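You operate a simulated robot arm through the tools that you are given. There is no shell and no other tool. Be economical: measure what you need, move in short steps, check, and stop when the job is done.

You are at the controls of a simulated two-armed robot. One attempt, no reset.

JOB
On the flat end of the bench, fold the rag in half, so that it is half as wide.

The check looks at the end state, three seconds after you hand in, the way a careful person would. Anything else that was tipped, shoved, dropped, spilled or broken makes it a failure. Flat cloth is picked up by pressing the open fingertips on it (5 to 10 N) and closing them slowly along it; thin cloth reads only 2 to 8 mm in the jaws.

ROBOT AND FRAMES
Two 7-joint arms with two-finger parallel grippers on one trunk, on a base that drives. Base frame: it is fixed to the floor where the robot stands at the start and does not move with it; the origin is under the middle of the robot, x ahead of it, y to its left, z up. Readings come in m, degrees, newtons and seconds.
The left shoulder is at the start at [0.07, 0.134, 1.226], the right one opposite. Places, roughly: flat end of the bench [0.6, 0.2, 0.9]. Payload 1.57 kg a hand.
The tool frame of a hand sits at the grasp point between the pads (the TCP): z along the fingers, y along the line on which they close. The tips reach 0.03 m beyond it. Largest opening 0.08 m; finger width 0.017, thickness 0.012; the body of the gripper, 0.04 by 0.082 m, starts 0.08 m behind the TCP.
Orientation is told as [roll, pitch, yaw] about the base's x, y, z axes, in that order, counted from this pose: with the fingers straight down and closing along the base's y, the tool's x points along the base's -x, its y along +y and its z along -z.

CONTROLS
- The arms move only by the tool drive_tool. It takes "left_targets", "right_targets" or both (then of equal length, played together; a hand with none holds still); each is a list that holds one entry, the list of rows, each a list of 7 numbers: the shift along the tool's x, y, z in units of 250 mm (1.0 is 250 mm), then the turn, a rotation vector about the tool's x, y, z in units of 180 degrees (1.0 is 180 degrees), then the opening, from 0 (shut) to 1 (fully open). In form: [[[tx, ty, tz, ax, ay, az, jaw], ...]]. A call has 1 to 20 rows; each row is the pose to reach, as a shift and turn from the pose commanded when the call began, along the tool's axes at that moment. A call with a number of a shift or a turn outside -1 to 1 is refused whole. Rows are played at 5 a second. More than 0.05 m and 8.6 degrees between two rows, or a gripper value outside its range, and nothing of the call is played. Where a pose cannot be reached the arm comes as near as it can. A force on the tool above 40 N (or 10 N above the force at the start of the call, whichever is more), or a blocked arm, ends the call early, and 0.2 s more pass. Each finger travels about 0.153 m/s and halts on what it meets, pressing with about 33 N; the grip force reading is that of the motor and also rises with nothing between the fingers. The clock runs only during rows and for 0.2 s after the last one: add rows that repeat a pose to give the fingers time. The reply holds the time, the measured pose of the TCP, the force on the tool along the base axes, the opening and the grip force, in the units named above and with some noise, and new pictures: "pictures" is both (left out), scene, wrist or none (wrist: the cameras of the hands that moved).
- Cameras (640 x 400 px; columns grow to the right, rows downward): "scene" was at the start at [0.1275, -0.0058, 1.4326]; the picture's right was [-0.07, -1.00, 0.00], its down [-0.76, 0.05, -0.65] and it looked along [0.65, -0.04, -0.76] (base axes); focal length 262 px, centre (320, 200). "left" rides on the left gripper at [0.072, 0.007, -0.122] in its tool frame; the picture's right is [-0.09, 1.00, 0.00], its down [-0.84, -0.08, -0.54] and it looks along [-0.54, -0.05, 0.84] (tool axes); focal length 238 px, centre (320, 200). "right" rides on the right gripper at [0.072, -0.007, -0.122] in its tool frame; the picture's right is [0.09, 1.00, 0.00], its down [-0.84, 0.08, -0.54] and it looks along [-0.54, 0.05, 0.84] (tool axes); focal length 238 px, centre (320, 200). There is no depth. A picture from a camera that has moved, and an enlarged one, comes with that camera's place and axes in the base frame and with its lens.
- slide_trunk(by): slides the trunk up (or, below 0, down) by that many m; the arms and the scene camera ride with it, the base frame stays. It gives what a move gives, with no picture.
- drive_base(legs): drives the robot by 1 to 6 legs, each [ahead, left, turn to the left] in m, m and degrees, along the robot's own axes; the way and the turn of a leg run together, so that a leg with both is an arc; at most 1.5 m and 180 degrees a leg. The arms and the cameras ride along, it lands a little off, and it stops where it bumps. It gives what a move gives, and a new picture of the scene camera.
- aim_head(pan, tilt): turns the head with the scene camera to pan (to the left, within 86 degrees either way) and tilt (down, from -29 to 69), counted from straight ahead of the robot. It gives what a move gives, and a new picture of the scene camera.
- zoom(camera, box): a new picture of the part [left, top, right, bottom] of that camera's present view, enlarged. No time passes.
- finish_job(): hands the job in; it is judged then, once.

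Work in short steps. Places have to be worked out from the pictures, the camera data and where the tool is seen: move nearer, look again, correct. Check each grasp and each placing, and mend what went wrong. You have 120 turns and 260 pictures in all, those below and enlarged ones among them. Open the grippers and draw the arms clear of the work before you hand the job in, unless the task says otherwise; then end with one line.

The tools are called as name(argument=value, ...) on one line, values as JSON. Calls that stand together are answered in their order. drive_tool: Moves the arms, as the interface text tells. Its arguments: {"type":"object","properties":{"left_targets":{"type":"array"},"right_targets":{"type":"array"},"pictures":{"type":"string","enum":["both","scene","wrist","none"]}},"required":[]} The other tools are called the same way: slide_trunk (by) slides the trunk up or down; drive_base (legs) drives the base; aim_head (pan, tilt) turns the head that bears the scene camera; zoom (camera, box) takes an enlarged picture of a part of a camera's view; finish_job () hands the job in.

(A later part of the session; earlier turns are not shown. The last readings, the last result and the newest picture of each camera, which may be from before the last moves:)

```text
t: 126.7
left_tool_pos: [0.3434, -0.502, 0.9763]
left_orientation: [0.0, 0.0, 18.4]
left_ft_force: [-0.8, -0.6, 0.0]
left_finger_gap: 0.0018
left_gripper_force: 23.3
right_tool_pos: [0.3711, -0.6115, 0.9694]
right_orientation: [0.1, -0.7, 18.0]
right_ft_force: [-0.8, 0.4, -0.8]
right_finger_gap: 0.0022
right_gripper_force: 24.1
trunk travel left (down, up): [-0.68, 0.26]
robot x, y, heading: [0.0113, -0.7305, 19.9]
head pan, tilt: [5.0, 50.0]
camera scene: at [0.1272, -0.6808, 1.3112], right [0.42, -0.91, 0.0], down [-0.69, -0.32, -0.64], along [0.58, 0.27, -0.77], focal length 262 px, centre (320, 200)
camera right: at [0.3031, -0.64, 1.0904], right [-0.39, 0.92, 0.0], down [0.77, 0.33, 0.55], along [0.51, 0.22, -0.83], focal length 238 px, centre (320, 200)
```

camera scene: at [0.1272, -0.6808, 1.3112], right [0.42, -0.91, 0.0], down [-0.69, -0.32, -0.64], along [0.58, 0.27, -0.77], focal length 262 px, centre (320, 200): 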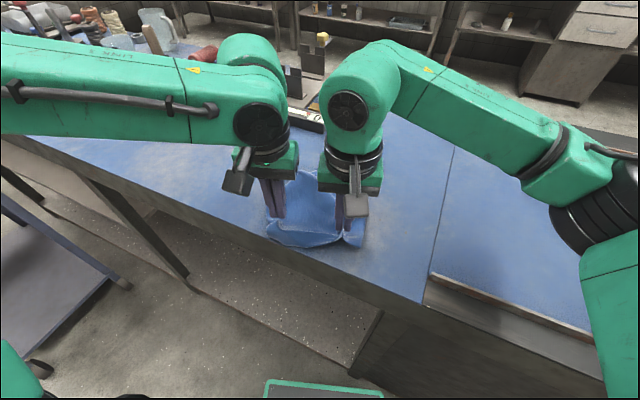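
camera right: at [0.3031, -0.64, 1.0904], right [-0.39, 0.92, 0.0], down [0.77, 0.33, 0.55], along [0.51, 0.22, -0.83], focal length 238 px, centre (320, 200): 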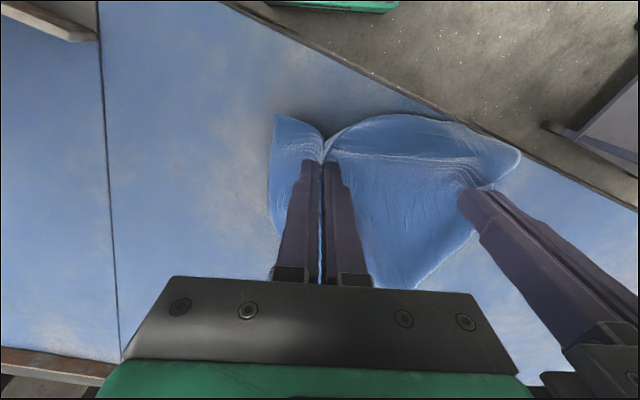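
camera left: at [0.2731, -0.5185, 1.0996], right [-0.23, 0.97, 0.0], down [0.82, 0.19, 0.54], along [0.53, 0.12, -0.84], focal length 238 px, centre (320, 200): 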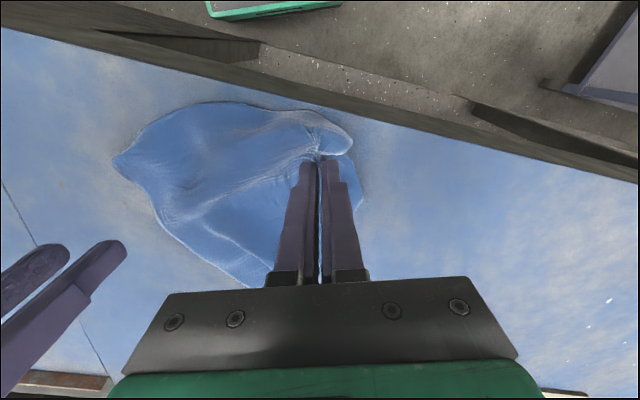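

Both ends of AB are held. I stretch them apart slightly and lift the rag so it hangs from this edge.

drive_tool(left_targets=[[[0, 0.0, -0.1, 0, 0, 0, 0], [-0.04, 0.01, -0.24, 0, 0, 0, 0], [-0.1, 0.02, -0.38, 0, 0, 0, 0], [-0.16, 0.02, -0.52, 0, 0, 0, 0], [-0.23, 0.02, -0.66, 0, 0, 0, 0], [-0.3, 0.02, -0.78, 0, 0, 0, 0], [-0.3, 0.02, -0.78, 0, 0, 0, 0]]], right_targets=[[[0, -0.04, -0.1, 0, 0, 0, 0], [-0.04, -0.08, -0.24, 0, 0, 0, 0], [-0.1, -0.12, -0.38, 0, 0, 0, 0], [-0.16, -0.14, -0.52, 0, 0, 0, 0], [-0.23, -0.15, -0.66, 0, 0, 0, 0], [-0.3, -0.16, -0.78, 0, 0, 0, 0], [-0.3, -0.16, -0.78, 0, 0, 0, 0]]])

zoom(camera="scene", box=[220, 120, 420, 270])

```text
t: 128.3
left_tool_pos: [0.3853, -0.4592, 1.1585]
left_orientation: [0.0, 0.1, 18.6]
left_ft_force: [-0.1, -0.1, 0.2]
left_finger_gap: 0.0
left_gripper_force: 21.2
left hand out of reach, approached as far as the arm can: row 5, 6, 7
right_tool_pos: [0.4518, -0.6281, 1.1667]
right_orientation: [0.2, -0.8, 18.1]
right_ft_force: [0.9, 0.5, -0.5]
right_finger_gap: 0.0021
right_gripper_force: 23.3
trunk travel left (down, up): [-0.68, 0.26]
robot x, y, heading: [0.0106, -0.7354, 20.0]
head pan, tilt: [5.0, 50.0]
camera scene: at [0.1277, -0.6817, 1.3115], right [0.42, -0.91, 0.0], down [-0.7, -0.32, -0.64], along [0.58, 0.27, -0.77], focal length 262 px, centre (320, 200)
camera right: at [0.3852, -0.6573, 1.2874], right [-0.39, 0.92, 0.0], down [0.77, 0.33, 0.55], along [0.51, 0.22, -0.83], focal length 238 px, centre (320, 200)
camera left: at [0.3149, -0.4759, 1.2808], right [-0.23, 0.97, 0.0], down [0.82, 0.19, 0.54], along [0.53, 0.12, -0.84], focal length 238 px, centre (320, 200)
```

scene: 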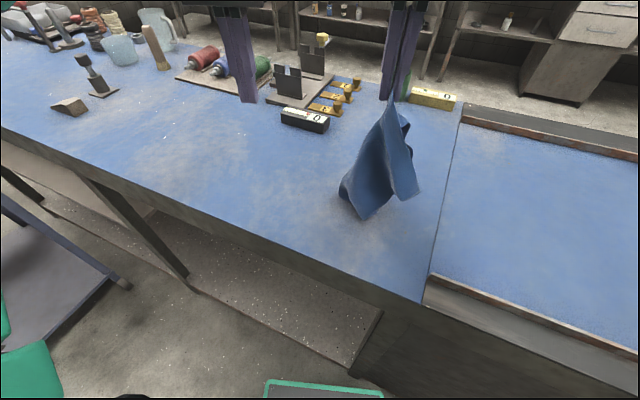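
right: 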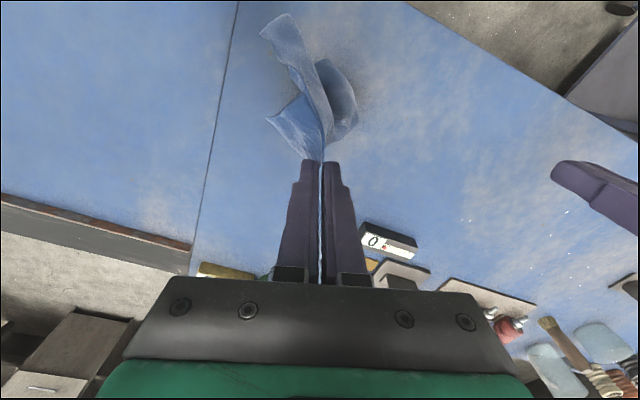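
left: 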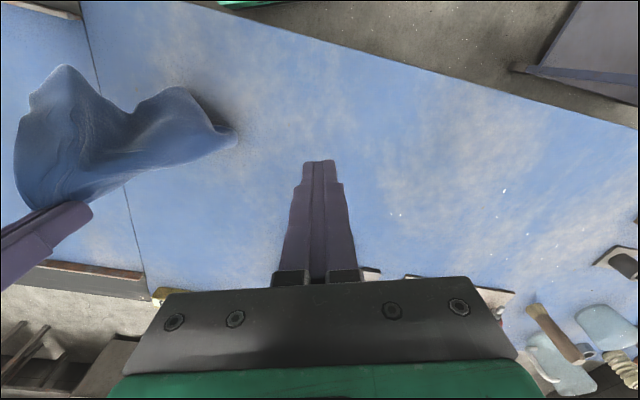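

```text
2.67 times, centred on (320, 195) of scene
camera zoom: at [0.1277, -0.6817, 1.3115], right [0.42, -0.91, 0.0], down [-0.7, -0.32, -0.64], along [0.58, 0.27, -0.77], focal length 698 px, centre (320, 213)
```

zoom: 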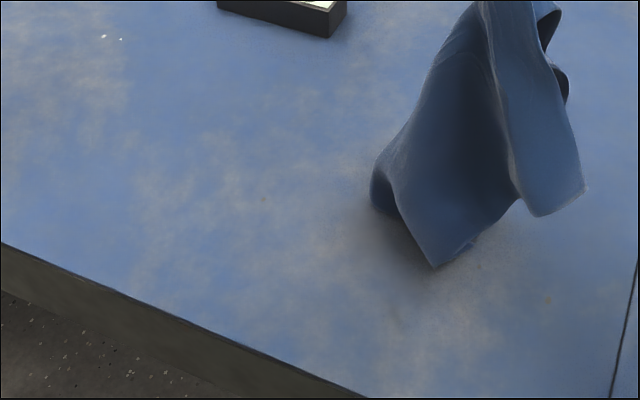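

The left pinch slipped when that arm ran out of reach. The right still holds A. I lay the rag back down the way it came, with the left hand open beside it. Next time I'll lift with the trunk so both hands move rigidly together.

drive_tool(right_targets=[[[0.03, 0.02, 0.13, 0, 0, 0, 0], [0.07, 0.05, 0.27, 0, 0, 0, 0], [0.12, 0.08, 0.41, 0, 0, 0, 0], [0.17, 0.12, 0.55, 0, 0, 0, 0], [0.22, 0.15, 0.67, 0, 0, 0, 0], [0.264, 0.17, 0.78, 0, 0, 0, 0], [0.264, 0.17, 0.78, 0, 0, 0, 0]]], left_targets=[[[0.03, 0, 0.06, 0, 0, 0, 0.2], [0.07, 0, 0.12, 0, 0, 0, 0.375], [0.11, 0.02, 0.2, 0, 0, 0, 0.375], [0.15, 0.04, 0.28, 0, 0, 0, 0.375], [0.19, 0.05, 0.36, 0, 0, 0, 0.375], [0.23, 0.05, 0.4, 0, 0, 0, 0.375], [0.23, 0.05, 0.4, 0, 0, 0, 0.375]]], pictures="wrist")

```text
t: 129.9
left_tool_pos: [0.3254, -0.4669, 1.0589]
left_orientation: [0.1, 0.0, 18.4]
left_ft_force: [-0.4, 0.6, 0.2]
left_finger_gap: 0.0302
left_gripper_force: 0.0
right_tool_pos: [0.3791, -0.6071, 0.9709]
right_orientation: [0.2, -0.8, 17.9]
right_ft_force: [1.3, -0.4, -1.0]
right_finger_gap: 0.0018
right_gripper_force: 23.3
trunk travel left (down, up): [-0.68, 0.26]
robot x, y, heading: [0.0108, -0.7305, 19.9]
head pan, tilt: [5.0, 50.0]
camera right: at [0.3118, -0.6358, 1.0915], right [-0.39, 0.92, 0.0], down [0.77, 0.33, 0.55], along [0.51, 0.22, -0.83], focal length 238 px, centre (320, 200)
camera left: at [0.2561, -0.4826, 1.181], right [-0.23, 0.97, 0.0], down [0.82, 0.19, 0.54], along [0.53, 0.12, -0.84], focal length 238 px, centre (320, 200)
```

right: 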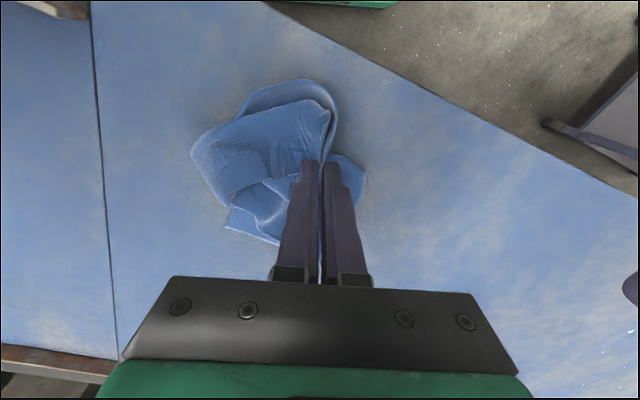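
left: 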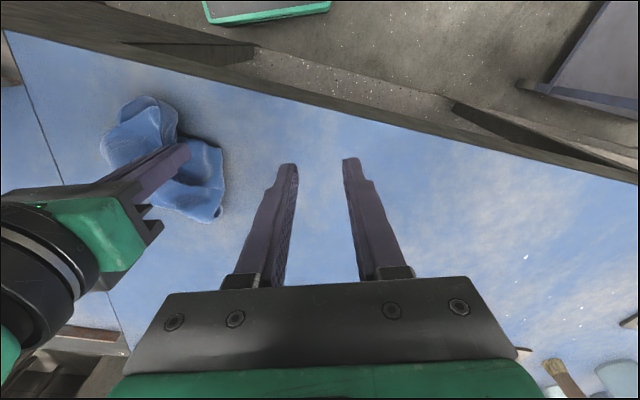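

The rag piled up to the right of A. Low drags have spread it well before, so I drag A forward with the arm and then left with the base, so it lays out behind.

drive_tool(right_targets=[[[-0.13, 0, -0.02, 0, 0, 0, 0], [-0.26, 0, -0.02, 0, 0, 0, 0], [-0.39, 0, -0.02, 0, 0, 0, 0], [-0.5, 0, -0.02, 0, 0, 0, 0]]], left_targets=[[[0.05, 0.05, -0.1, 0, 0, 0, 0.375], [0.1, 0.1, -0.2, 0, 0, 0, 0.375], [0.1, 0.2, -0.3, 0, 0, 0, 0.375], [0.1, 0.3, -0.4, 0, 0, 0, 0.375]]], pictures="none")

drive_base(legs=[[0.095, 0.265, 0]])

```text
t: 130.9
left_tool_pos: [0.278, -0.4009, 1.1585]
left_orientation: [-0.1, 0.1, 18.5]
left_ft_force: [-0.8, 0.7, -0.6]
left_finger_gap: 0.03
left_gripper_force: 0.0
right_tool_pos: [0.4986, -0.5665, 0.9791]
right_orientation: [0.1, -0.7, 18.0]
right_ft_force: [-0.1, -0.4, 0.5]
right_finger_gap: 0.002
right_gripper_force: 23.1
trunk travel left (down, up): [-0.68, 0.26]
robot x, y, heading: [0.0125, -0.7301, 20.0]
head pan, tilt: [5.0, 50.0]
```

```text
t: 132.8
left_tool_pos: [0.2782, -0.1227, 1.1583]
left_orientation: [0.0, 0.1, 18.4]
left_ft_force: [0.0, -0.3, 0.2]
left_finger_gap: 0.0302
left_gripper_force: 0.0
right_tool_pos: [0.4986, -0.2883, 0.9788]
right_orientation: [0.2, -0.8, 17.9]
right_ft_force: [0.9, 0.1, -0.5]
right_finger_gap: 0.0019
right_gripper_force: 24.3
trunk travel left (down, up): [-0.68, 0.26]
robot x, y, heading: [0.0127, -0.4507, 20.0]
head pan, tilt: [5.0, 50.0]
camera scene: at [0.1267, -0.4015, 1.3116], right [0.42, -0.91, 0.0], down [-0.7, -0.32, -0.64], along [0.58, 0.27, -0.77], focal length 262 px, centre (320, 200)
```

scene: 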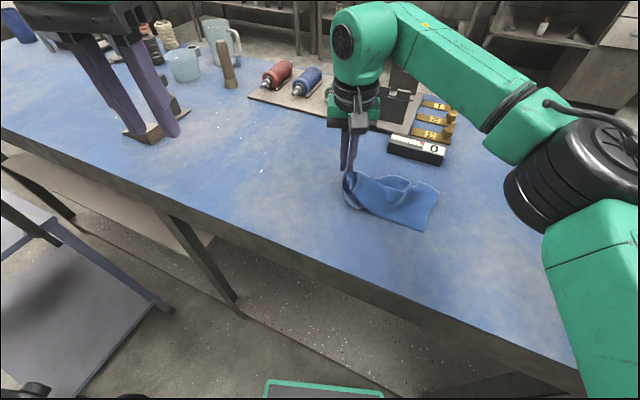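

zoom(camera="scene", box=[320, 150, 460, 250])

```text
4.00 times, centred on (390, 200) of scene
camera zoom: at [0.1267, -0.4015, 1.3116], right [0.42, -0.91, 0.0], down [-0.7, -0.32, -0.64], along [0.58, 0.27, -0.77], focal length 1048 px, centre (40, 200)
```

zoom: 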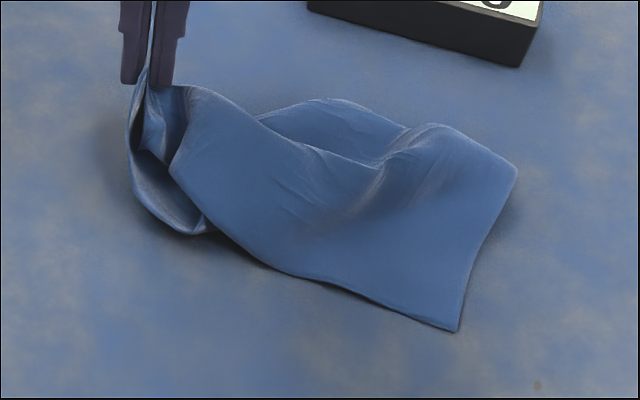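

zoom(camera="right", box=[60, 40, 380, 270])

```text
1.74 times, centred on (220, 155) of right
camera zoom: at [0.4308, -0.3173, 1.0993], right [-0.39, 0.92, 0.0], down [0.77, 0.33, 0.55], along [0.51, 0.22, -0.83], focal length 414 px, centre (494, 278)
```

zoom: 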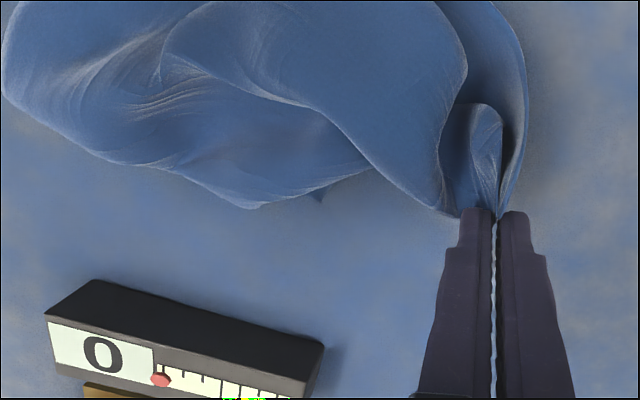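

A low drag has left it layered. I'll release A, reposition so the left hand can take A and the right can take the flat near-right corner, then hang it between the two hands.

drive_tool(right_targets=[[[0, 0, 0.06, 0, 0, 0, 0], [0, 0, 0.09, 0, 0, 0, 0.2], [0, 0, 0.09, 0, 0, 0, 0.4], [0, 0, -0.05, 0, 0, 0, 0.4], [0, 0, -0.22, 0, 0, 0, 0.4], [0.05, -0.05, -0.38, 0, 0, 0, 0.4], [0.15, -0.15, -0.48, 0, 0, 0, 0.4], [0.25, -0.28, -0.55, 0, 0, 0, 0.4], [0.33, -0.42, -0.6, 0, 0, 0, 0.4], [0.4, -0.57, -0.65, 0, 0, 0, 0.4]]], pictures="none")

drive_base(legs=[[0.055, 0.15, 0], [0, 0, -30], [0.03, 0, 0]])

zoom(camera="scene", box=[250, 140, 410, 270])

```text
t: 135.0
left_tool_pos: [0.2781, -0.1248, 1.1586]
left_orientation: [0.1, -0.1, 18.3]
left_ft_force: [0.7, -0.9, -0.4]
left_finger_gap: 0.0301
left_gripper_force: 0.1
right_tool_pos: [0.4431, -0.4586, 1.1386]
right_orientation: [0.3, -0.8, 17.9]
right_ft_force: [-0.5, 0.4, 0.2]
right_finger_gap: 0.0322
right_gripper_force: 0.1
trunk travel left (down, up): [-0.68, 0.26]
robot x, y, heading: [0.0125, -0.4492, 19.8]
head pan, tilt: [5.0, 50.0]
```

```text
t: 138.3
left_tool_pos: [0.4317, -0.1454, 1.1619]
left_orientation: [0.1, -0.3, -11.5]
left_ft_force: [0.6, 0.2, 0.6]
left_finger_gap: 0.0303
left_gripper_force: 0.2
right_tool_pos: [0.4101, -0.5162, 1.1421]
right_orientation: [0.2, -1.1, -12.1]
right_ft_force: [0.4, 0.5, 0.4]
right_finger_gap: 0.0322
right_gripper_force: 0.1
trunk travel left (down, up): [-0.68, 0.26]
robot x, y, heading: [0.0391, -0.2936, -10.2]
head pan, tilt: [5.0, 50.0]
camera scene: at [0.1607, -0.3104, 1.3122], right [-0.09, -1.0, 0.0], down [-0.76, 0.07, -0.65], along [0.64, -0.06, -0.76], focal length 262 px, centre (320, 200)
```

scene: 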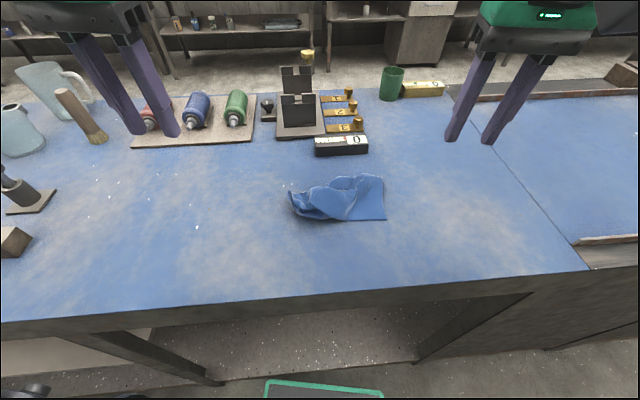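

```text
3.08 times, centred on (330, 205) of scene
camera zoom: at [0.1607, -0.3104, 1.3122], right [-0.09, -1.0, 0.0], down [-0.76, 0.07, -0.65], along [0.64, -0.06, -0.76], focal length 806 px, centre (289, 185)
```

zoom: 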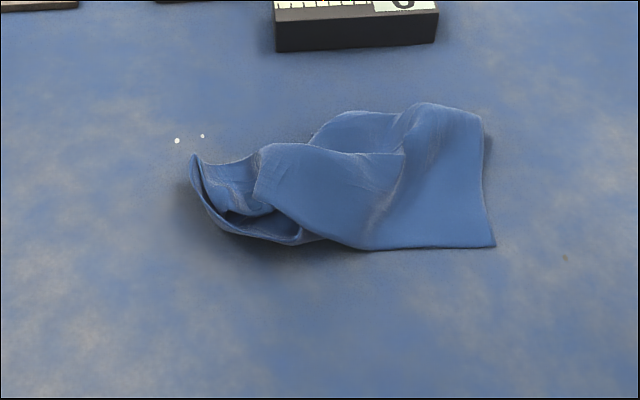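

The A lip stands at (0.485, -0.285) and the flat corner P1 is at (0.433, -0.461). I bring both hands above them together.

drive_tool(left_targets=[[[-0.05, -0.08, 0.06, 0, 0, 0, 0.6], [-0.1, -0.16, 0.14, 0, 0, 0, 0.6], [-0.15, -0.24, 0.24, 0, 0, 0, 0.6], [-0.2, -0.32, 0.35, 0, 0, 0, 0.6], [-0.25, -0.4, 0.46, 0, 0, 0, 0.6], [-0.3, -0.48, 0.57, 0, 0, 0, 0.6], [-0.316, -0.526, 0.68, 0, 0, 0, 0.6], [-0.316, -0.526, 0.68, 0, 0, 0, 0.6]]], right_targets=[[[-0.02, 0.05, 0.06, 0, 0, 0, 0.375], [-0.04, 0.1, 0.14, 0, 0, 0, 0.375], [-0.06, 0.16, 0.24, 0, 0, 0, 0.375], [-0.08, 0.22, 0.35, 0, 0, 0, 0.375], [-0.1, 0.28, 0.46, 0, 0, 0, 0.375], [-0.109, 0.33, 0.57, 0, 0, 0, 0.375], [-0.109, 0.354, 0.66, 0, 0, 0, 0.375], [-0.109, 0.354, 0.66, 0, 0, 0, 0.375]]], pictures="wrist")

```text
t: 140.1
left_tool_pos: [0.4873, -0.2907, 0.9887]
left_orientation: [0.0, -0.1, -11.5]
left_ft_force: [-0.1, -0.5, 0.4]
left_finger_gap: 0.048
left_gripper_force: 0.0
right_tool_pos: [0.4594, -0.4369, 0.9749]
right_orientation: [0.2, -0.9, -12.1]
right_ft_force: [0.0, 0.7, -0.8]
right_finger_gap: 0.0301
right_gripper_force: 0.0
trunk travel left (down, up): [-0.68, 0.26]
robot x, y, heading: [0.035, -0.3003, -10.1]
head pan, tilt: [5.0, 50.0]
camera right: at [0.3874, -0.4278, 1.0954], right [0.12, 0.99, 0.0], down [0.83, -0.1, 0.55], along [0.55, -0.06, -0.83], focal length 238 px, centre (320, 200)
camera left: at [0.4181, -0.2699, 1.1108], right [0.29, 0.96, 0.0], down [0.8, -0.24, 0.54], along [0.52, -0.16, -0.84], focal length 238 px, centre (320, 200)
```

right: 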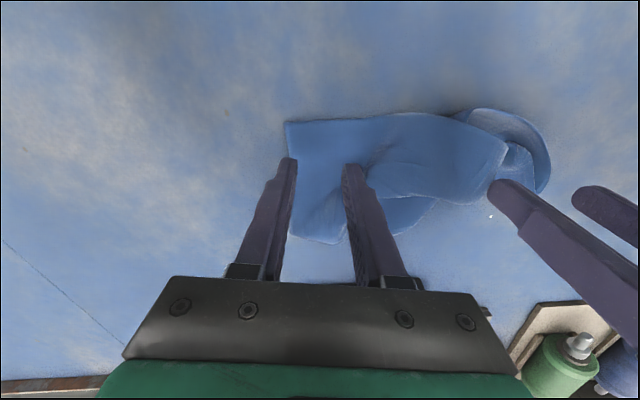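
left: 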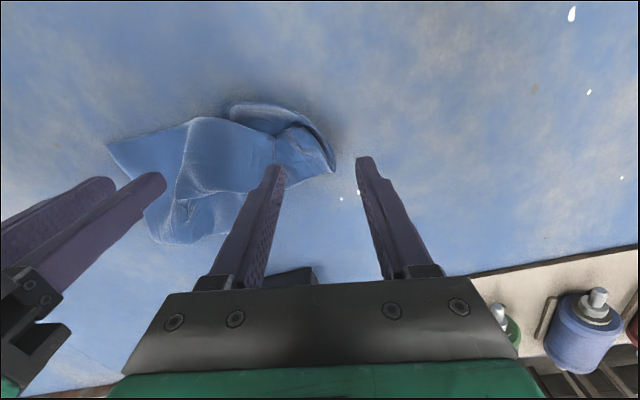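

Both hands are placed well. I lower them together with small inward shifts.

drive_tool(left_targets=[[[0.05, -0.01, 0.04, 0, 0, 0, 0.6], [0.05, -0.01, 0.08, 0, 0, 0, 0.6], [0.05, -0.01, 0.115, 0, 0, 0, 0.6], [0.05, -0.01, 0.135, 0, 0, 0, 0.6], [0.05, -0.01, 0.138, 0, 0, 0, 0.6]]], right_targets=[[[0.05, 0.05, 0.03, 0, 0, 0, 0.375], [0.05, 0.05, 0.06, 0, 0, 0, 0.375], [0.05, 0.05, 0.085, 0, 0, 0, 0.375], [0.05, 0.05, 0.095, 0, 0, 0, 0.375], [0.05, 0.05, 0.098, 0, 0, 0, 0.375]]], pictures="none")

```text
t: 141.3
left_tool_pos: [0.4741, -0.2905, 0.9556]
left_orientation: [0.0, -0.1, -11.5]
left_ft_force: [0.3, 0.5, -0.3]
left_finger_gap: 0.0478
left_gripper_force: 0.2
right_tool_pos: [0.4512, -0.4229, 0.9526]
right_orientation: [0.4, -1.0, -12.0]
right_ft_force: [2.3, -1.4, 12.9]
right_finger_gap: 0.0305
right_gripper_force: 0.4
trunk travel left (down, up): [-0.68, 0.26]
robot x, y, heading: [0.0388, -0.2963, -10.0]
head pan, tilt: [5.0, 50.0]
```

drive_tool(left_targets=[[[0, 0, 0.01, 0, 0, 0, 0.52], [0, 0, 0.016, 0, 0, 0, 0.44], [0, 0, 0.016, 0, 0, 0, 0.36], [0, 0, 0.016, 0, 0, 0, 0.28], [0, 0, 0.016, 0, 0, 0, 0.2], [0, 0, 0.016, 0, 0, 0, 0.12], [0, 0, 0.016, 0, 0, 0, 0.05], [0, 0, 0.016, 0, 0, 0, 0], [0, 0, 0.016, 0, 0, 0, 0], [0, 0, 0.016, 0, 0, 0, 0], [0, 0, -0.08, 0, 0, 0, 0]]], right_targets=[[[0, 0, -0.002, 0, 0, 0, 0.33], [0, 0, -0.002, 0, 0, 0, 0.28], [0, 0, -0.002, 0, 0, 0, 0.23], [0, 0, -0.002, 0, 0, 0, 0.18], [0, 0, -0.002, 0, 0, 0, 0.13], [0, 0, -0.002, 0, 0, 0, 0.08], [0, 0, -0.002, 0, 0, 0, 0.04], [0, 0, -0.002, 0, 0, 0, 0], [0, 0, -0.002, 0, 0, 0, 0], [0, 0, -0.002, 0, 0, 0, 0], [0, 0, -0.08, 0, 0, 0, 0]]], pictures="none")

```text
t: 143.7
left_tool_pos: [0.4753, -0.2895, 0.9714]
left_orientation: [0.1, 0.2, -11.6]
left_ft_force: [-0.5, -0.5, 0.4]
left_finger_gap: 0.0027
left_gripper_force: 24.7
right_tool_pos: [0.4532, -0.4206, 0.9708]
right_orientation: [0.1, -0.7, -12.0]
right_ft_force: [-0.5, 0.4, -0.1]
right_finger_gap: 0.0025
right_gripper_force: 23.4
trunk travel left (down, up): [-0.68, 0.26]
robot x, y, heading: [0.0416, -0.2958, -10.1]
head pan, tilt: [5.0, 50.0]
```

Both jaws hold cloth (2.7 and 2.5 mm). I lift both rigidly with the trunk and look.

slide_trunk(by=0.24)

zoom(camera="scene", box=[220, 90, 420, 270])

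zoom(camera="right", box=[160, 0, 640, 300])

```text
t: 146.2
left_tool_pos: [0.4752, -0.2908, 1.2146]
left_orientation: [0.0, -0.1, -11.6]
left_ft_force: [0.0, -0.3, 0.0]
left_finger_gap: 0.0026
left_gripper_force: 23.9
right_tool_pos: [0.4524, -0.4222, 1.2088]
right_orientation: [0.2, -0.9, -12.1]
right_ft_force: [-0.6, 0.1, 0.4]
right_finger_gap: 0.0024
right_gripper_force: 24.3
trunk travel left (down, up): [-0.92, 0.02]
robot x, y, heading: [0.0358, -0.294, -10.2]
head pan, tilt: [5.0, 50.0]
```

```text
2.22 times, centred on (320, 180) of scene
camera zoom: at [0.1662, -0.3117, 1.5515], right [-0.09, -1.0, 0.0], down [-0.76, 0.07, -0.64], along [0.64, -0.06, -0.77], focal length 582 px, centre (320, 244)
```

zoom: 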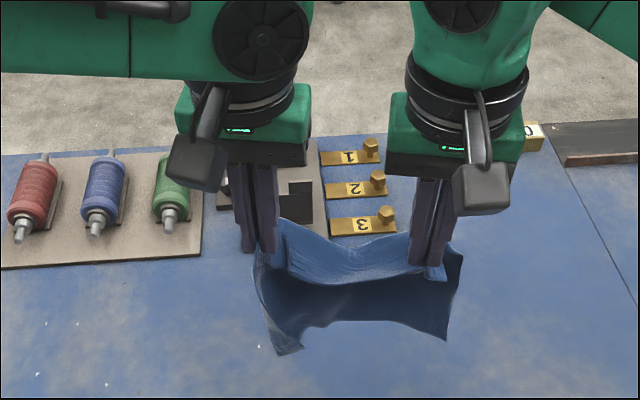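

```text
1.33 times, centred on (400, 150) of right
camera zoom: at [0.3792, -0.4132, 1.3311], right [0.12, 0.99, 0.0], down [0.83, -0.1, 0.55], along [0.55, -0.06, -0.83], focal length 318 px, centre (213, 267)
```

zoom: 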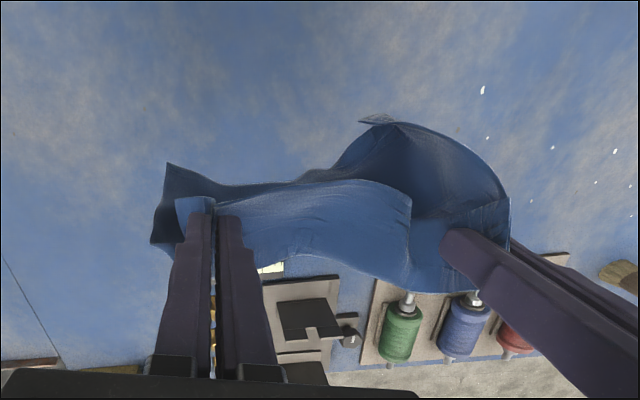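

The rag now hangs as a sheet between the two hands. I take one close look at its shape.

zoom(camera="scene", box=[290, 170, 380, 260])

```text
4.44 times, centred on (335, 215) of scene
camera zoom: at [0.1662, -0.3117, 1.5515], right [-0.09, -1.0, 0.0], down [-0.76, 0.07, -0.64], along [0.64, -0.06, -0.77], focal length 1164 px, centre (253, 133)
```

zoom: 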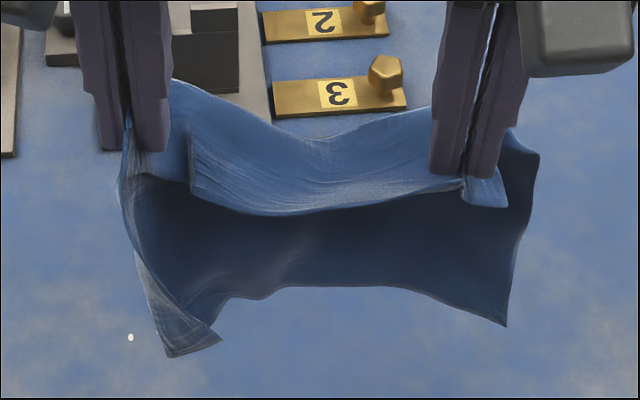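

The rag is draped over the line between the grips, with a longer front flap of about 0.12 and a back flap of about 0.07, so it's nearly folded along its length. I lower it with the trunk while backing the base, so both flaps lie down together with the crease toward me.

slide_trunk(by=-0.14)

drive_base(legs=[[-0.04, 0, 0]])

slide_trunk(by=-0.05)

drive_base(legs=[[-0.05, 0, 0]])

slide_trunk(by=-0.05)

zoom(camera="scene", box=[240, 110, 400, 240])

```text
t: 147.9
left_tool_pos: [0.4745, -0.2898, 1.0747]
left_orientation: [-0.1, 0.0, -11.5]
left_ft_force: [0.0, 0.1, 0.1]
left_finger_gap: 0.0026
left_gripper_force: 24.2
right_tool_pos: [0.4532, -0.4209, 1.0704]
right_orientation: [0.2, -0.7, -12.1]
right_ft_force: [-0.7, -0.7, -0.8]
right_finger_gap: 0.0024
right_gripper_force: 24.0
trunk travel left (down, up): [-0.78, 0.16]
robot x, y, heading: [0.0405, -0.2958, -10.2]
head pan, tilt: [5.0, 50.0]
```

```text
t: 148.8
left_tool_pos: [0.4416, -0.2852, 1.0707]
left_orientation: [-0.1, 0.4, -11.5]
left_ft_force: [0.7, 0.2, 0.3]
left_finger_gap: 0.0028
left_gripper_force: 24.0
right_tool_pos: [0.4191, -0.4161, 1.067]
right_orientation: [0.2, -0.5, -12.1]
right_ft_force: [0.0, 0.0, 0.0]
right_finger_gap: 0.0022
right_gripper_force: 23.4
trunk travel left (down, up): [-0.78, 0.16]
robot x, y, heading: [0.0012, -0.2877, -10.0]
head pan, tilt: [5.0, 50.0]
camera scene: at [0.1348, -0.3062, 1.4107], right [-0.09, -1.0, 0.0], down [-0.77, 0.07, -0.64], along [0.64, -0.06, -0.77], focal length 262 px, centre (320, 200)
```

scene: 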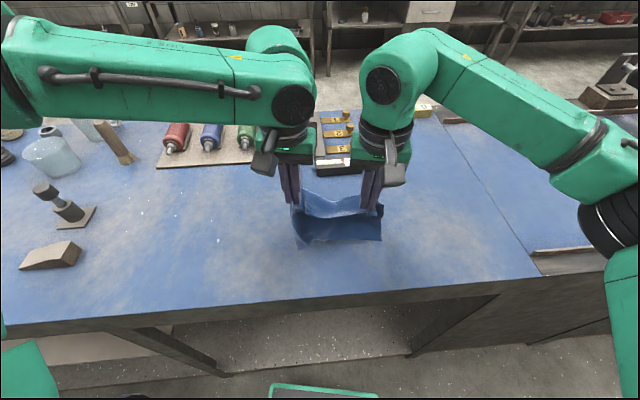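

```text
t: 149.7
left_tool_pos: [0.4359, -0.2837, 1.0237]
left_orientation: [0.0, -0.1, -11.5]
left_ft_force: [-0.1, 0.0, 0.5]
left_finger_gap: 0.0028
left_gripper_force: 24.0
right_tool_pos: [0.4122, -0.4139, 1.0205]
right_orientation: [0.2, -0.9, -12.2]
right_ft_force: [0.2, 0.2, -0.5]
right_finger_gap: 0.0022
right_gripper_force: 23.7
trunk travel left (down, up): [-0.73, 0.21]
robot x, y, heading: [0.0029, -0.2894, -9.9]
head pan, tilt: [5.0, 50.0]
```

```text
t: 150.6
left_tool_pos: [0.3916, -0.275, 1.0215]
left_orientation: [0.0, 0.2, -11.4]
left_ft_force: [0.1, -1.1, 0.0]
left_finger_gap: 0.0027
left_gripper_force: 24.2
right_tool_pos: [0.3685, -0.4081, 1.0189]
right_orientation: [0.1, -0.6, -12.1]
right_ft_force: [0.7, 0.6, -0.8]
right_finger_gap: 0.0024
right_gripper_force: 23.5
trunk travel left (down, up): [-0.73, 0.21]
robot x, y, heading: [-0.0477, -0.2811, -10.0]
head pan, tilt: [5.0, 50.0]
camera scene: at [0.0843, -0.2971, 1.3609], right [-0.09, -1.0, 0.0], down [-0.77, 0.07, -0.64], along [0.64, -0.06, -0.77], focal length 262 px, centre (320, 200)
```

scene: 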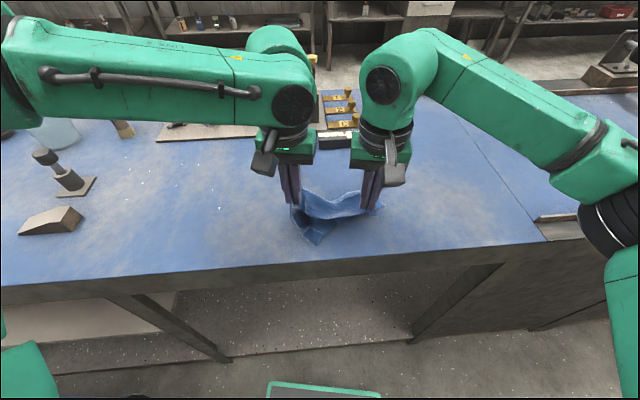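

```text
t: 151.6
left_tool_pos: [0.388, -0.2739, 0.974]
left_orientation: [0.0, 0.0, -11.5]
left_ft_force: [0.6, 1.4, 0.1]
left_finger_gap: 0.0027
left_gripper_force: 24.0
right_tool_pos: [0.3656, -0.4065, 0.9703]
right_orientation: [0.3, -0.8, -12.1]
right_ft_force: [0.1, 0.4, 0.7]
right_finger_gap: 0.0024
right_gripper_force: 24.1
trunk travel left (down, up): [-0.68, 0.26]
robot x, y, heading: [-0.0466, -0.2805, -10.3]
head pan, tilt: [5.0, 50.0]
```

```text
3.08 times, centred on (320, 175) of scene
camera zoom: at [0.0786, -0.2961, 1.3115], right [-0.09, -1.0, 0.0], down [-0.76, 0.07, -0.64], along [0.64, -0.06, -0.77], focal length 806 px, centre (320, 277)
```

zoom: 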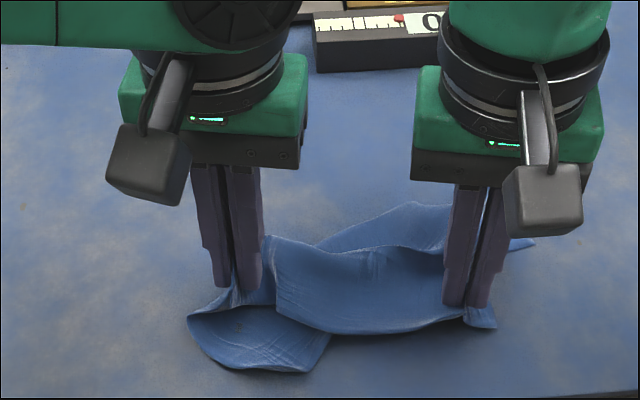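

The flaps split onto opposite sides. I lift again with the trunk, then lower while driving forward, so both flaps trail toward me, one on top of the other.

slide_trunk(by=0.18)

slide_trunk(by=-0.08)

drive_base(legs=[[0.04, 0, 0]])

slide_trunk(by=-0.055)

drive_base(legs=[[0.05, 0, 0]])

slide_trunk(by=-0.05)

zoom(camera="scene", box=[240, 130, 400, 260])

```text
t: 153.6
left_tool_pos: [0.3879, -0.275, 1.1535]
left_orientation: [0.0, 0.0, -11.5]
left_ft_force: [-0.2, -0.3, 0.5]
left_finger_gap: 0.0026
left_gripper_force: 24.5
right_tool_pos: [0.3654, -0.4061, 1.1502]
right_orientation: [0.1, -0.8, -12.1]
right_ft_force: [-0.1, 0.5, -0.8]
right_finger_gap: 0.0023
right_gripper_force: 24.1
trunk travel left (down, up): [-0.86, 0.08]
robot x, y, heading: [-0.044, -0.2802, -10.2]
head pan, tilt: [5.0, 50.0]
```

```text
t: 154.7
left_tool_pos: [0.3886, -0.2749, 1.0735]
left_orientation: [0.0, 0.0, -11.5]
left_ft_force: [-0.2, 0.0, -0.2]
left_finger_gap: 0.0031
left_gripper_force: 24.7
right_tool_pos: [0.3643, -0.4064, 1.0701]
right_orientation: [0.2, -0.9, -12.1]
right_ft_force: [0.2, 0.6, -0.2]
right_finger_gap: 0.0025
right_gripper_force: 23.3
trunk travel left (down, up): [-0.78, 0.16]
robot x, y, heading: [-0.0439, -0.2804, -10.3]
head pan, tilt: [5.0, 50.0]
```

```text
t: 155.6
left_tool_pos: [0.4202, -0.2808, 1.0766]
left_orientation: [-0.1, -0.3, -11.5]
left_ft_force: [-1.2, 0.2, -0.3]
left_finger_gap: 0.0027
left_gripper_force: 24.4
right_tool_pos: [0.3987, -0.4111, 1.0731]
right_orientation: [0.2, -1.1, -12.1]
right_ft_force: [-1.1, 0.4, -0.2]
right_finger_gap: 0.0023
right_gripper_force: 24.1
trunk travel left (down, up): [-0.78, 0.16]
robot x, y, heading: [-0.0036, -0.2878, -10.2]
head pan, tilt: [5.0, 50.0]
camera scene: at [0.1099, -0.3017, 1.4124], right [-0.09, -1.0, 0.0], down [-0.76, 0.07, -0.65], along [0.64, -0.06, -0.76], focal length 262 px, centre (320, 200)
```

scene: 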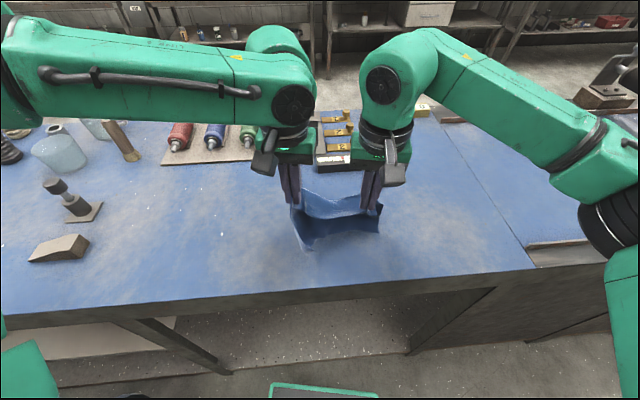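

```text
t: 156.6
left_tool_pos: [0.4268, -0.2829, 1.0196]
left_orientation: [0.0, 0.1, -11.5]
left_ft_force: [0.7, -0.1, 0.4]
left_finger_gap: 0.0027
left_gripper_force: 23.5
right_tool_pos: [0.4041, -0.4131, 1.0156]
right_orientation: [0.3, -0.8, -12.1]
right_ft_force: [-0.2, 0.2, 1.0]
right_finger_gap: 0.0026
right_gripper_force: 24.2
trunk travel left (down, up): [-0.725, 0.215]
robot x, y, heading: [-0.0115, -0.289, -10.2]
head pan, tilt: [5.0, 50.0]
```

```text
t: 157.5
left_tool_pos: [0.4708, -0.2898, 1.0211]
left_orientation: [0.0, -0.3, -11.5]
left_ft_force: [0.2, 0.1, 0.4]
left_finger_gap: 0.003
left_gripper_force: 24.4
right_tool_pos: [0.447, -0.4202, 1.0167]
right_orientation: [0.2, -1.0, -12.0]
right_ft_force: [-0.3, -0.1, -0.6]
right_finger_gap: 0.0023
right_gripper_force: 24.0
trunk travel left (down, up): [-0.725, 0.215]
robot x, y, heading: [0.0372, -0.2924, -10.0]
head pan, tilt: [5.0, 50.0]
camera scene: at [0.1607, -0.3108, 1.3571], right [-0.09, -1.0, 0.0], down [-0.76, 0.07, -0.65], along [0.64, -0.06, -0.76], focal length 262 px, centre (320, 200)
```

scene: 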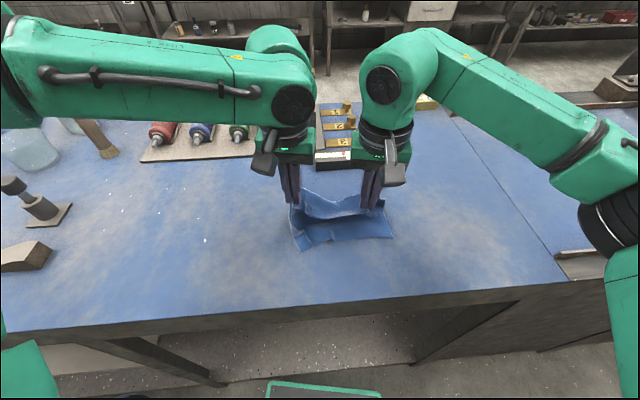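

```text
t: 158.4
left_tool_pos: [0.4739, -0.2902, 0.9698]
left_orientation: [0.1, 0.0, -11.5]
left_ft_force: [0.8, -0.1, -0.1]
left_finger_gap: 0.0027
left_gripper_force: 23.9
right_tool_pos: [0.4501, -0.4211, 0.9663]
right_orientation: [0.1, -0.7, -12.0]
right_ft_force: [-0.1, 0.3, -0.2]
right_finger_gap: 0.0024
right_gripper_force: 23.2
trunk travel left (down, up): [-0.675, 0.265]
robot x, y, heading: [0.0379, -0.296, -10.1]
head pan, tilt: [5.0, 50.0]
```

```text
3.08 times, centred on (320, 195) of scene
camera zoom: at [0.1651, -0.3116, 1.3066], right [-0.09, -1.0, 0.0], down [-0.76, 0.07, -0.64], along [0.64, -0.06, -0.77], focal length 806 px, centre (320, 215)
```

zoom: 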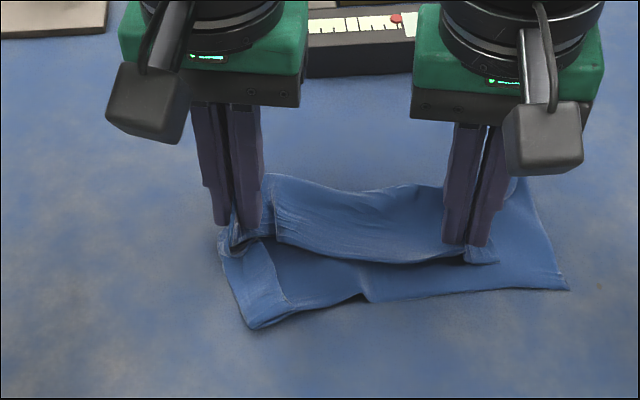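

Excellent: the rag now lies with its long edge lateral, the crease on the far side and the top flap over the bottom layer. I open both hands gently, rise and look.

drive_tool(left_targets=[[[0, 0, 0.03, 0, 0, 0, 0.05], [0, 0, 0.03, 0, 0, 0, 0.12], [0, 0, 0.03, 0, 0, 0, 0.25], [0, 0, -0.08, 0, 0, 0, 0.3], [0, 0, -0.25, 0, 0, 0, 0.3], [0, 0.05, -0.42, 0, 0, 0, 0.3], [0, 0.2, -0.5, 0, 0, 0, 0.3], [0, 0.36, -0.55, 0, 0, 0, 0.3]]], right_targets=[[[0, 0, 0.03, 0, 0, 0, 0.05], [0, 0, 0.03, 0, 0, 0, 0.12], [0, 0, 0.03, 0, 0, 0, 0.25], [0, 0, -0.08, 0, 0, 0, 0.3], [0, 0, -0.25, 0, 0, 0, 0.3], [0, -0.05, -0.42, 0, 0, 0, 0.3], [0, -0.2, -0.5, 0, 0, 0, 0.3], [0, -0.36, -0.55, 0, 0, 0, 0.3]]], pictures="none")

zoom(camera="scene", box=[260, 130, 400, 250])

```text
t: 160.2
left_tool_pos: [0.4911, -0.2036, 1.1084]
left_orientation: [0.0, -0.2, -11.6]
left_ft_force: [0.7, 0.0, 0.0]
left_finger_gap: 0.0239
left_gripper_force: 0.0
right_tool_pos: [0.4304, -0.5099, 1.1038]
right_orientation: [0.3, -0.8, -12.0]
right_ft_force: [-1.3, -0.3, 0.1]
right_finger_gap: 0.024
right_gripper_force: 0.1
trunk travel left (down, up): [-0.675, 0.265]
robot x, y, heading: [0.0376, -0.2979, -10.1]
head pan, tilt: [5.0, 50.0]
```

```text
3.33 times, centred on (330, 190) of scene
camera zoom: at [0.1643, -0.3116, 1.3067], right [-0.09, -1.0, 0.0], down [-0.76, 0.07, -0.64], along [0.64, -0.06, -0.77], focal length 873 px, centre (287, 233)
```

zoom: 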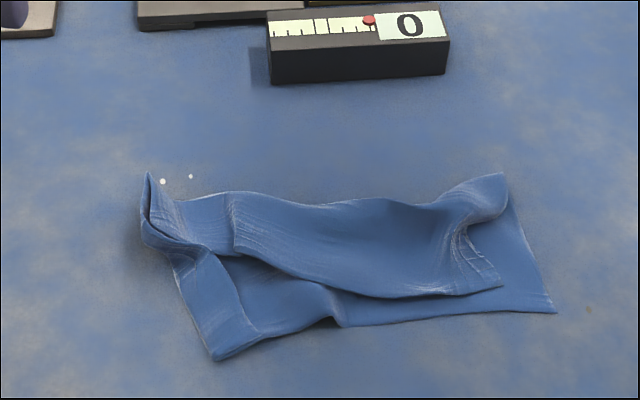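

The rag is now folded nearly in half along its length, about 0.2 by 0.1. The left end is bunched, so I grip the lip at the far-left end, draw it left about 3.5 cm to straighten, and release.

drive_tool(left_targets=[[[-0.04, -0.1, 0.12, 0, 0, 0, 0.45], [-0.08, -0.18, 0.28, 0, 0, 0, 0.45], [-0.097, -0.234, 0.44, 0, 0, 0, 0.45], [-0.097, -0.234, 0.56, 0, 0, 0, 0.45], [-0.097, -0.234, 0.61, 0, 0, 0, 0.45], [-0.097, -0.234, 0.61, 0, 0, 0, 0.3], [-0.097, -0.234, 0.61, 0, 0, 0, 0.15], [-0.097, -0.234, 0.61, 0, 0, 0, 0], [-0.097, -0.234, 0.61, 0, 0, 0, 0], [-0.097, -0.234, 0.57, 0, 0, 0, 0], [-0.09, -0.16, 0.57, 0, 0, 0, 0], [-0.08, -0.09, 0.58, 0, 0, 0, 0], [-0.08, -0.09, 0.61, 0, 0, 0, 0]]], pictures="none")

zoom(camera="scene", box=[250, 130, 400, 250])

```text
t: 163.0
left_tool_pos: [0.5077, -0.229, 0.954]
left_orientation: [0.0, 0.0, -11.5]
left_ft_force: [-0.1, 0.4, 0.4]
left_finger_gap: 0.0025
left_gripper_force: 23.5
right_tool_pos: [0.432, -0.5124, 1.1036]
right_orientation: [0.2, -0.9, -12.0]
right_ft_force: [0.6, -0.2, 0.0]
right_finger_gap: 0.0241
right_gripper_force: 0.0
trunk travel left (down, up): [-0.675, 0.265]
robot x, y, heading: [0.0374, -0.2958, -9.9]
head pan, tilt: [5.0, 50.0]
```

```text
3.33 times, centred on (325, 190) of scene
camera zoom: at [0.166, -0.3123, 1.3065], right [-0.09, -1.0, 0.0], down [-0.76, 0.07, -0.64], along [0.64, -0.06, -0.77], focal length 873 px, centre (303, 233)
```

zoom: 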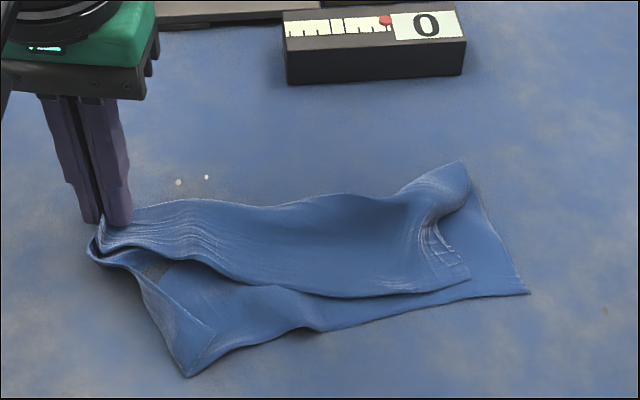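

Stretched nicely. The left hand still holds the top layer's corner region, which belongs over the near-left bottom corner at (0.40, -0.277). I lift it slightly, carry it there, lay it down and release.

drive_tool(left_targets=[[[0, 0, -0.1, 0, 0, 0, 0], [0.06, -0.04, -0.18, 0, 0, 0, 0], [0.16, -0.11, -0.2, 0, 0, 0, 0], [0.26, -0.17, -0.17, 0, 0, 0, 0], [0.31, -0.21, -0.08, 0, 0, 0, 0], [0.31, -0.21, -0.01, 0, 0, 0, 0], [0.31, -0.21, -0.01, 0, 0, 0, 0.12], [0.31, -0.21, -0.01, 0, 0, 0, 0.3], [0.31, -0.21, -0.15, 0, 0, 0, 0.3], [0.31, -0.18, -0.33, 0, 0, 0, 0.3], [0.25, -0.04, -0.42, 0, 0, 0, 0.3], [0.2, 0.1, -0.5, 0, 0, 0, 0.3]]], pictures="none")

zoom(camera="scene", box=[250, 130, 400, 250])

```text
t: 165.6
left_tool_pos: [0.4645, -0.1929, 1.078]
left_orientation: [-0.1, 0.1, -11.6]
left_ft_force: [-0.1, -0.7, 0.2]
left_finger_gap: 0.0242
left_gripper_force: 0.1
right_tool_pos: [0.431, -0.5083, 1.1039]
right_orientation: [0.1, -0.8, -12.0]
right_ft_force: [0.0, 0.2, -0.5]
right_finger_gap: 0.0241
right_gripper_force: 0.1
trunk travel left (down, up): [-0.675, 0.265]
robot x, y, heading: [0.0425, -0.2991, -10.2]
head pan, tilt: [5.0, 50.0]
```

```text
3.33 times, centred on (325, 190) of scene
camera zoom: at [0.166, -0.3105, 1.3065], right [-0.09, -1.0, 0.0], down [-0.76, 0.07, -0.64], along [0.64, -0.06, -0.77], focal length 873 px, centre (303, 233)
```

zoom: 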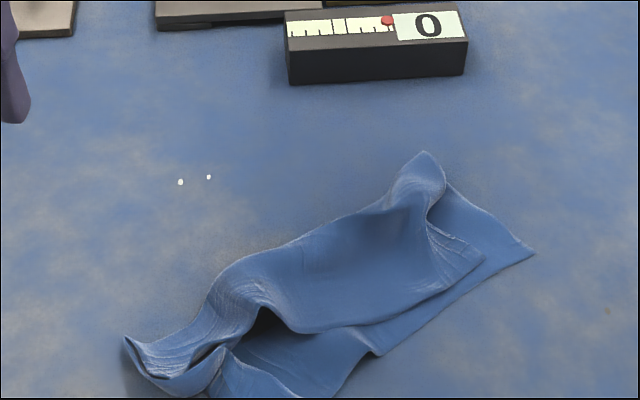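

zoom(camera="scene", box=[260, 165, 390, 270])

```text
3.81 times, centred on (325, 218) of scene
camera zoom: at [0.166, -0.3105, 1.3065], right [-0.09, -1.0, 0.0], down [-0.76, 0.07, -0.64], along [0.64, -0.06, -0.77], focal length 998 px, centre (301, 133)
```

zoom: 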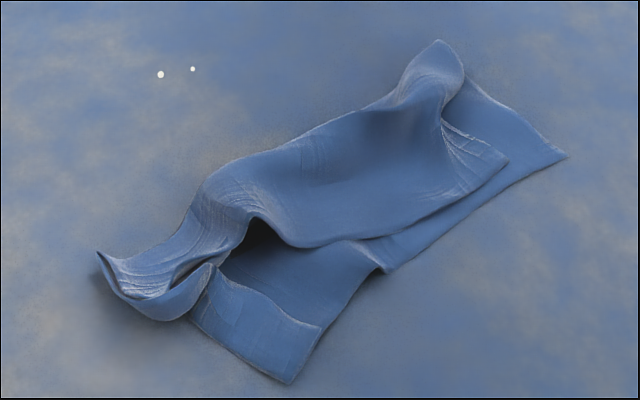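

The strip shape held but its left end dragged nearer. The top layer's front edge now arches up at (0.413, -0.312). I pinch that arch and pull it 3.5 cm toward the bottom layer's edge.

drive_tool(left_targets=[[[0.03, -0.15, 0.05, 0, 0, 0, 0.5], [0.06, -0.3, 0.12, 0, 0, 0, 0.5], [0.09, -0.43, 0.22, 0, 0, 0, 0.5], [0.099, -0.506, 0.35, 0, 0, 0, 0.5], [0.099, -0.506, 0.45, 0, 0, 0, 0.5], [0.099, -0.506, 0.478, 0, 0, 0, 0.5], [0.099, -0.506, 0.478, 0, 0, 0, 0.35], [0.099, -0.506, 0.478, 0, 0, 0, 0.2], [0.099, -0.506, 0.478, 0, 0, 0, 0.08], [0.099, -0.506, 0.478, 0, 0, 0, 0], [0.099, -0.506, 0.478, 0, 0, 0, 0], [0.099, -0.506, 0.43, 0, 0, 0, 0], [0.15, -0.55, 0.42, 0, 0, 0, 0], [0.2, -0.6, 0.44, 0, 0, 0, 0]]], pictures="none")

zoom(camera="scene", box=[260, 155, 390, 260])

```text
t: 168.6
left_tool_pos: [0.3855, -0.3321, 0.9676]
left_orientation: [0.1, 0.0, -11.5]
left_ft_force: [0.7, 0.0, -0.7]
left_finger_gap: 0.0035
left_gripper_force: 24.2
right_tool_pos: [0.4323, -0.5105, 1.1036]
right_orientation: [0.2, -0.8, -11.9]
right_ft_force: [0.2, 0.7, 0.9]
right_finger_gap: 0.024
right_gripper_force: 0.1
trunk travel left (down, up): [-0.675, 0.265]
robot x, y, heading: [0.039, -0.2986, -10.2]
head pan, tilt: [5.0, 50.0]
```

```text
3.81 times, centred on (325, 208) of scene
camera zoom: at [0.1666, -0.3119, 1.3065], right [-0.09, -1.0, 0.0], down [-0.76, 0.07, -0.64], along [0.64, -0.06, -0.77], focal length 998 px, centre (301, 171)
```

zoom: 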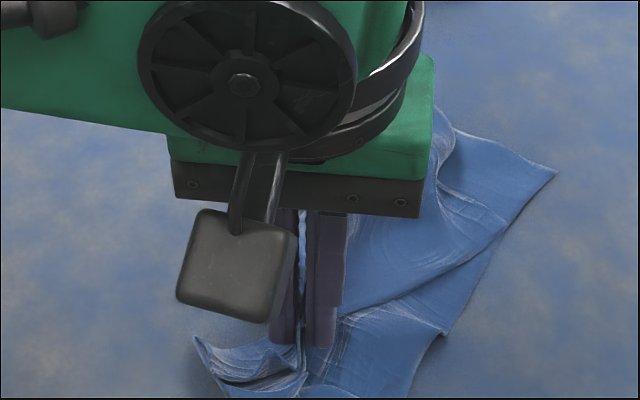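

drive_tool(left_targets=[[[0.01, -0.01, 0.05, 0, 0, 0, 0], [0.01, -0.01, 0.05, 0, 0, 0, 0.12], [0.01, -0.01, 0.05, 0, 0, 0, 0.3], [0.01, -0.01, -0.1, 0, 0, 0, 0.3], [0.01, -0.01, -0.28, 0, 0, 0, 0.3], [0, 0.1, -0.42, 0, 0, 0, 0.3], [0, 0.25, -0.52, 0, 0, 0, 0.3], [0, 0.43, -0.56, 0, 0, 0, 0.3], [0, 0.6, -0.56, 0, 0, 0, 0.3]]], pictures="none")

zoom(camera="scene", box=[260, 165, 400, 280])

```text
t: 170.6
left_tool_pos: [0.4145, -0.1822, 1.108]
left_orientation: [-0.2, 0.0, -11.7]
left_ft_force: [-0.1, 0.2, -0.3]
left_finger_gap: 0.024
left_gripper_force: 0.0
left hand out of reach, approached as far as the arm can: row 5
right_tool_pos: [0.4307, -0.5088, 1.1048]
right_orientation: [0.1, -0.8, -12.0]
right_ft_force: [-0.4, 0.1, -0.2]
right_finger_gap: 0.0241
right_gripper_force: 0.1
trunk travel left (down, up): [-0.675, 0.265]
robot x, y, heading: [0.0419, -0.2965, -10.0]
head pan, tilt: [5.0, 50.0]
```

```text
3.48 times, centred on (330, 222) of scene
camera zoom: at [0.1655, -0.3098, 1.3066], right [-0.09, -1.0, 0.0], down [-0.76, 0.07, -0.64], along [0.64, -0.06, -0.77], focal length 911 px, centre (285, 122)
```

zoom: 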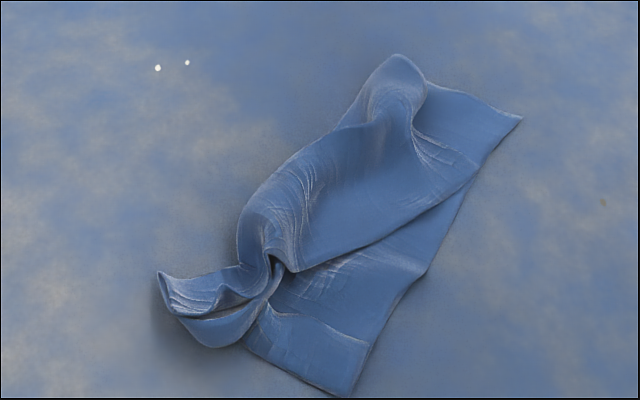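

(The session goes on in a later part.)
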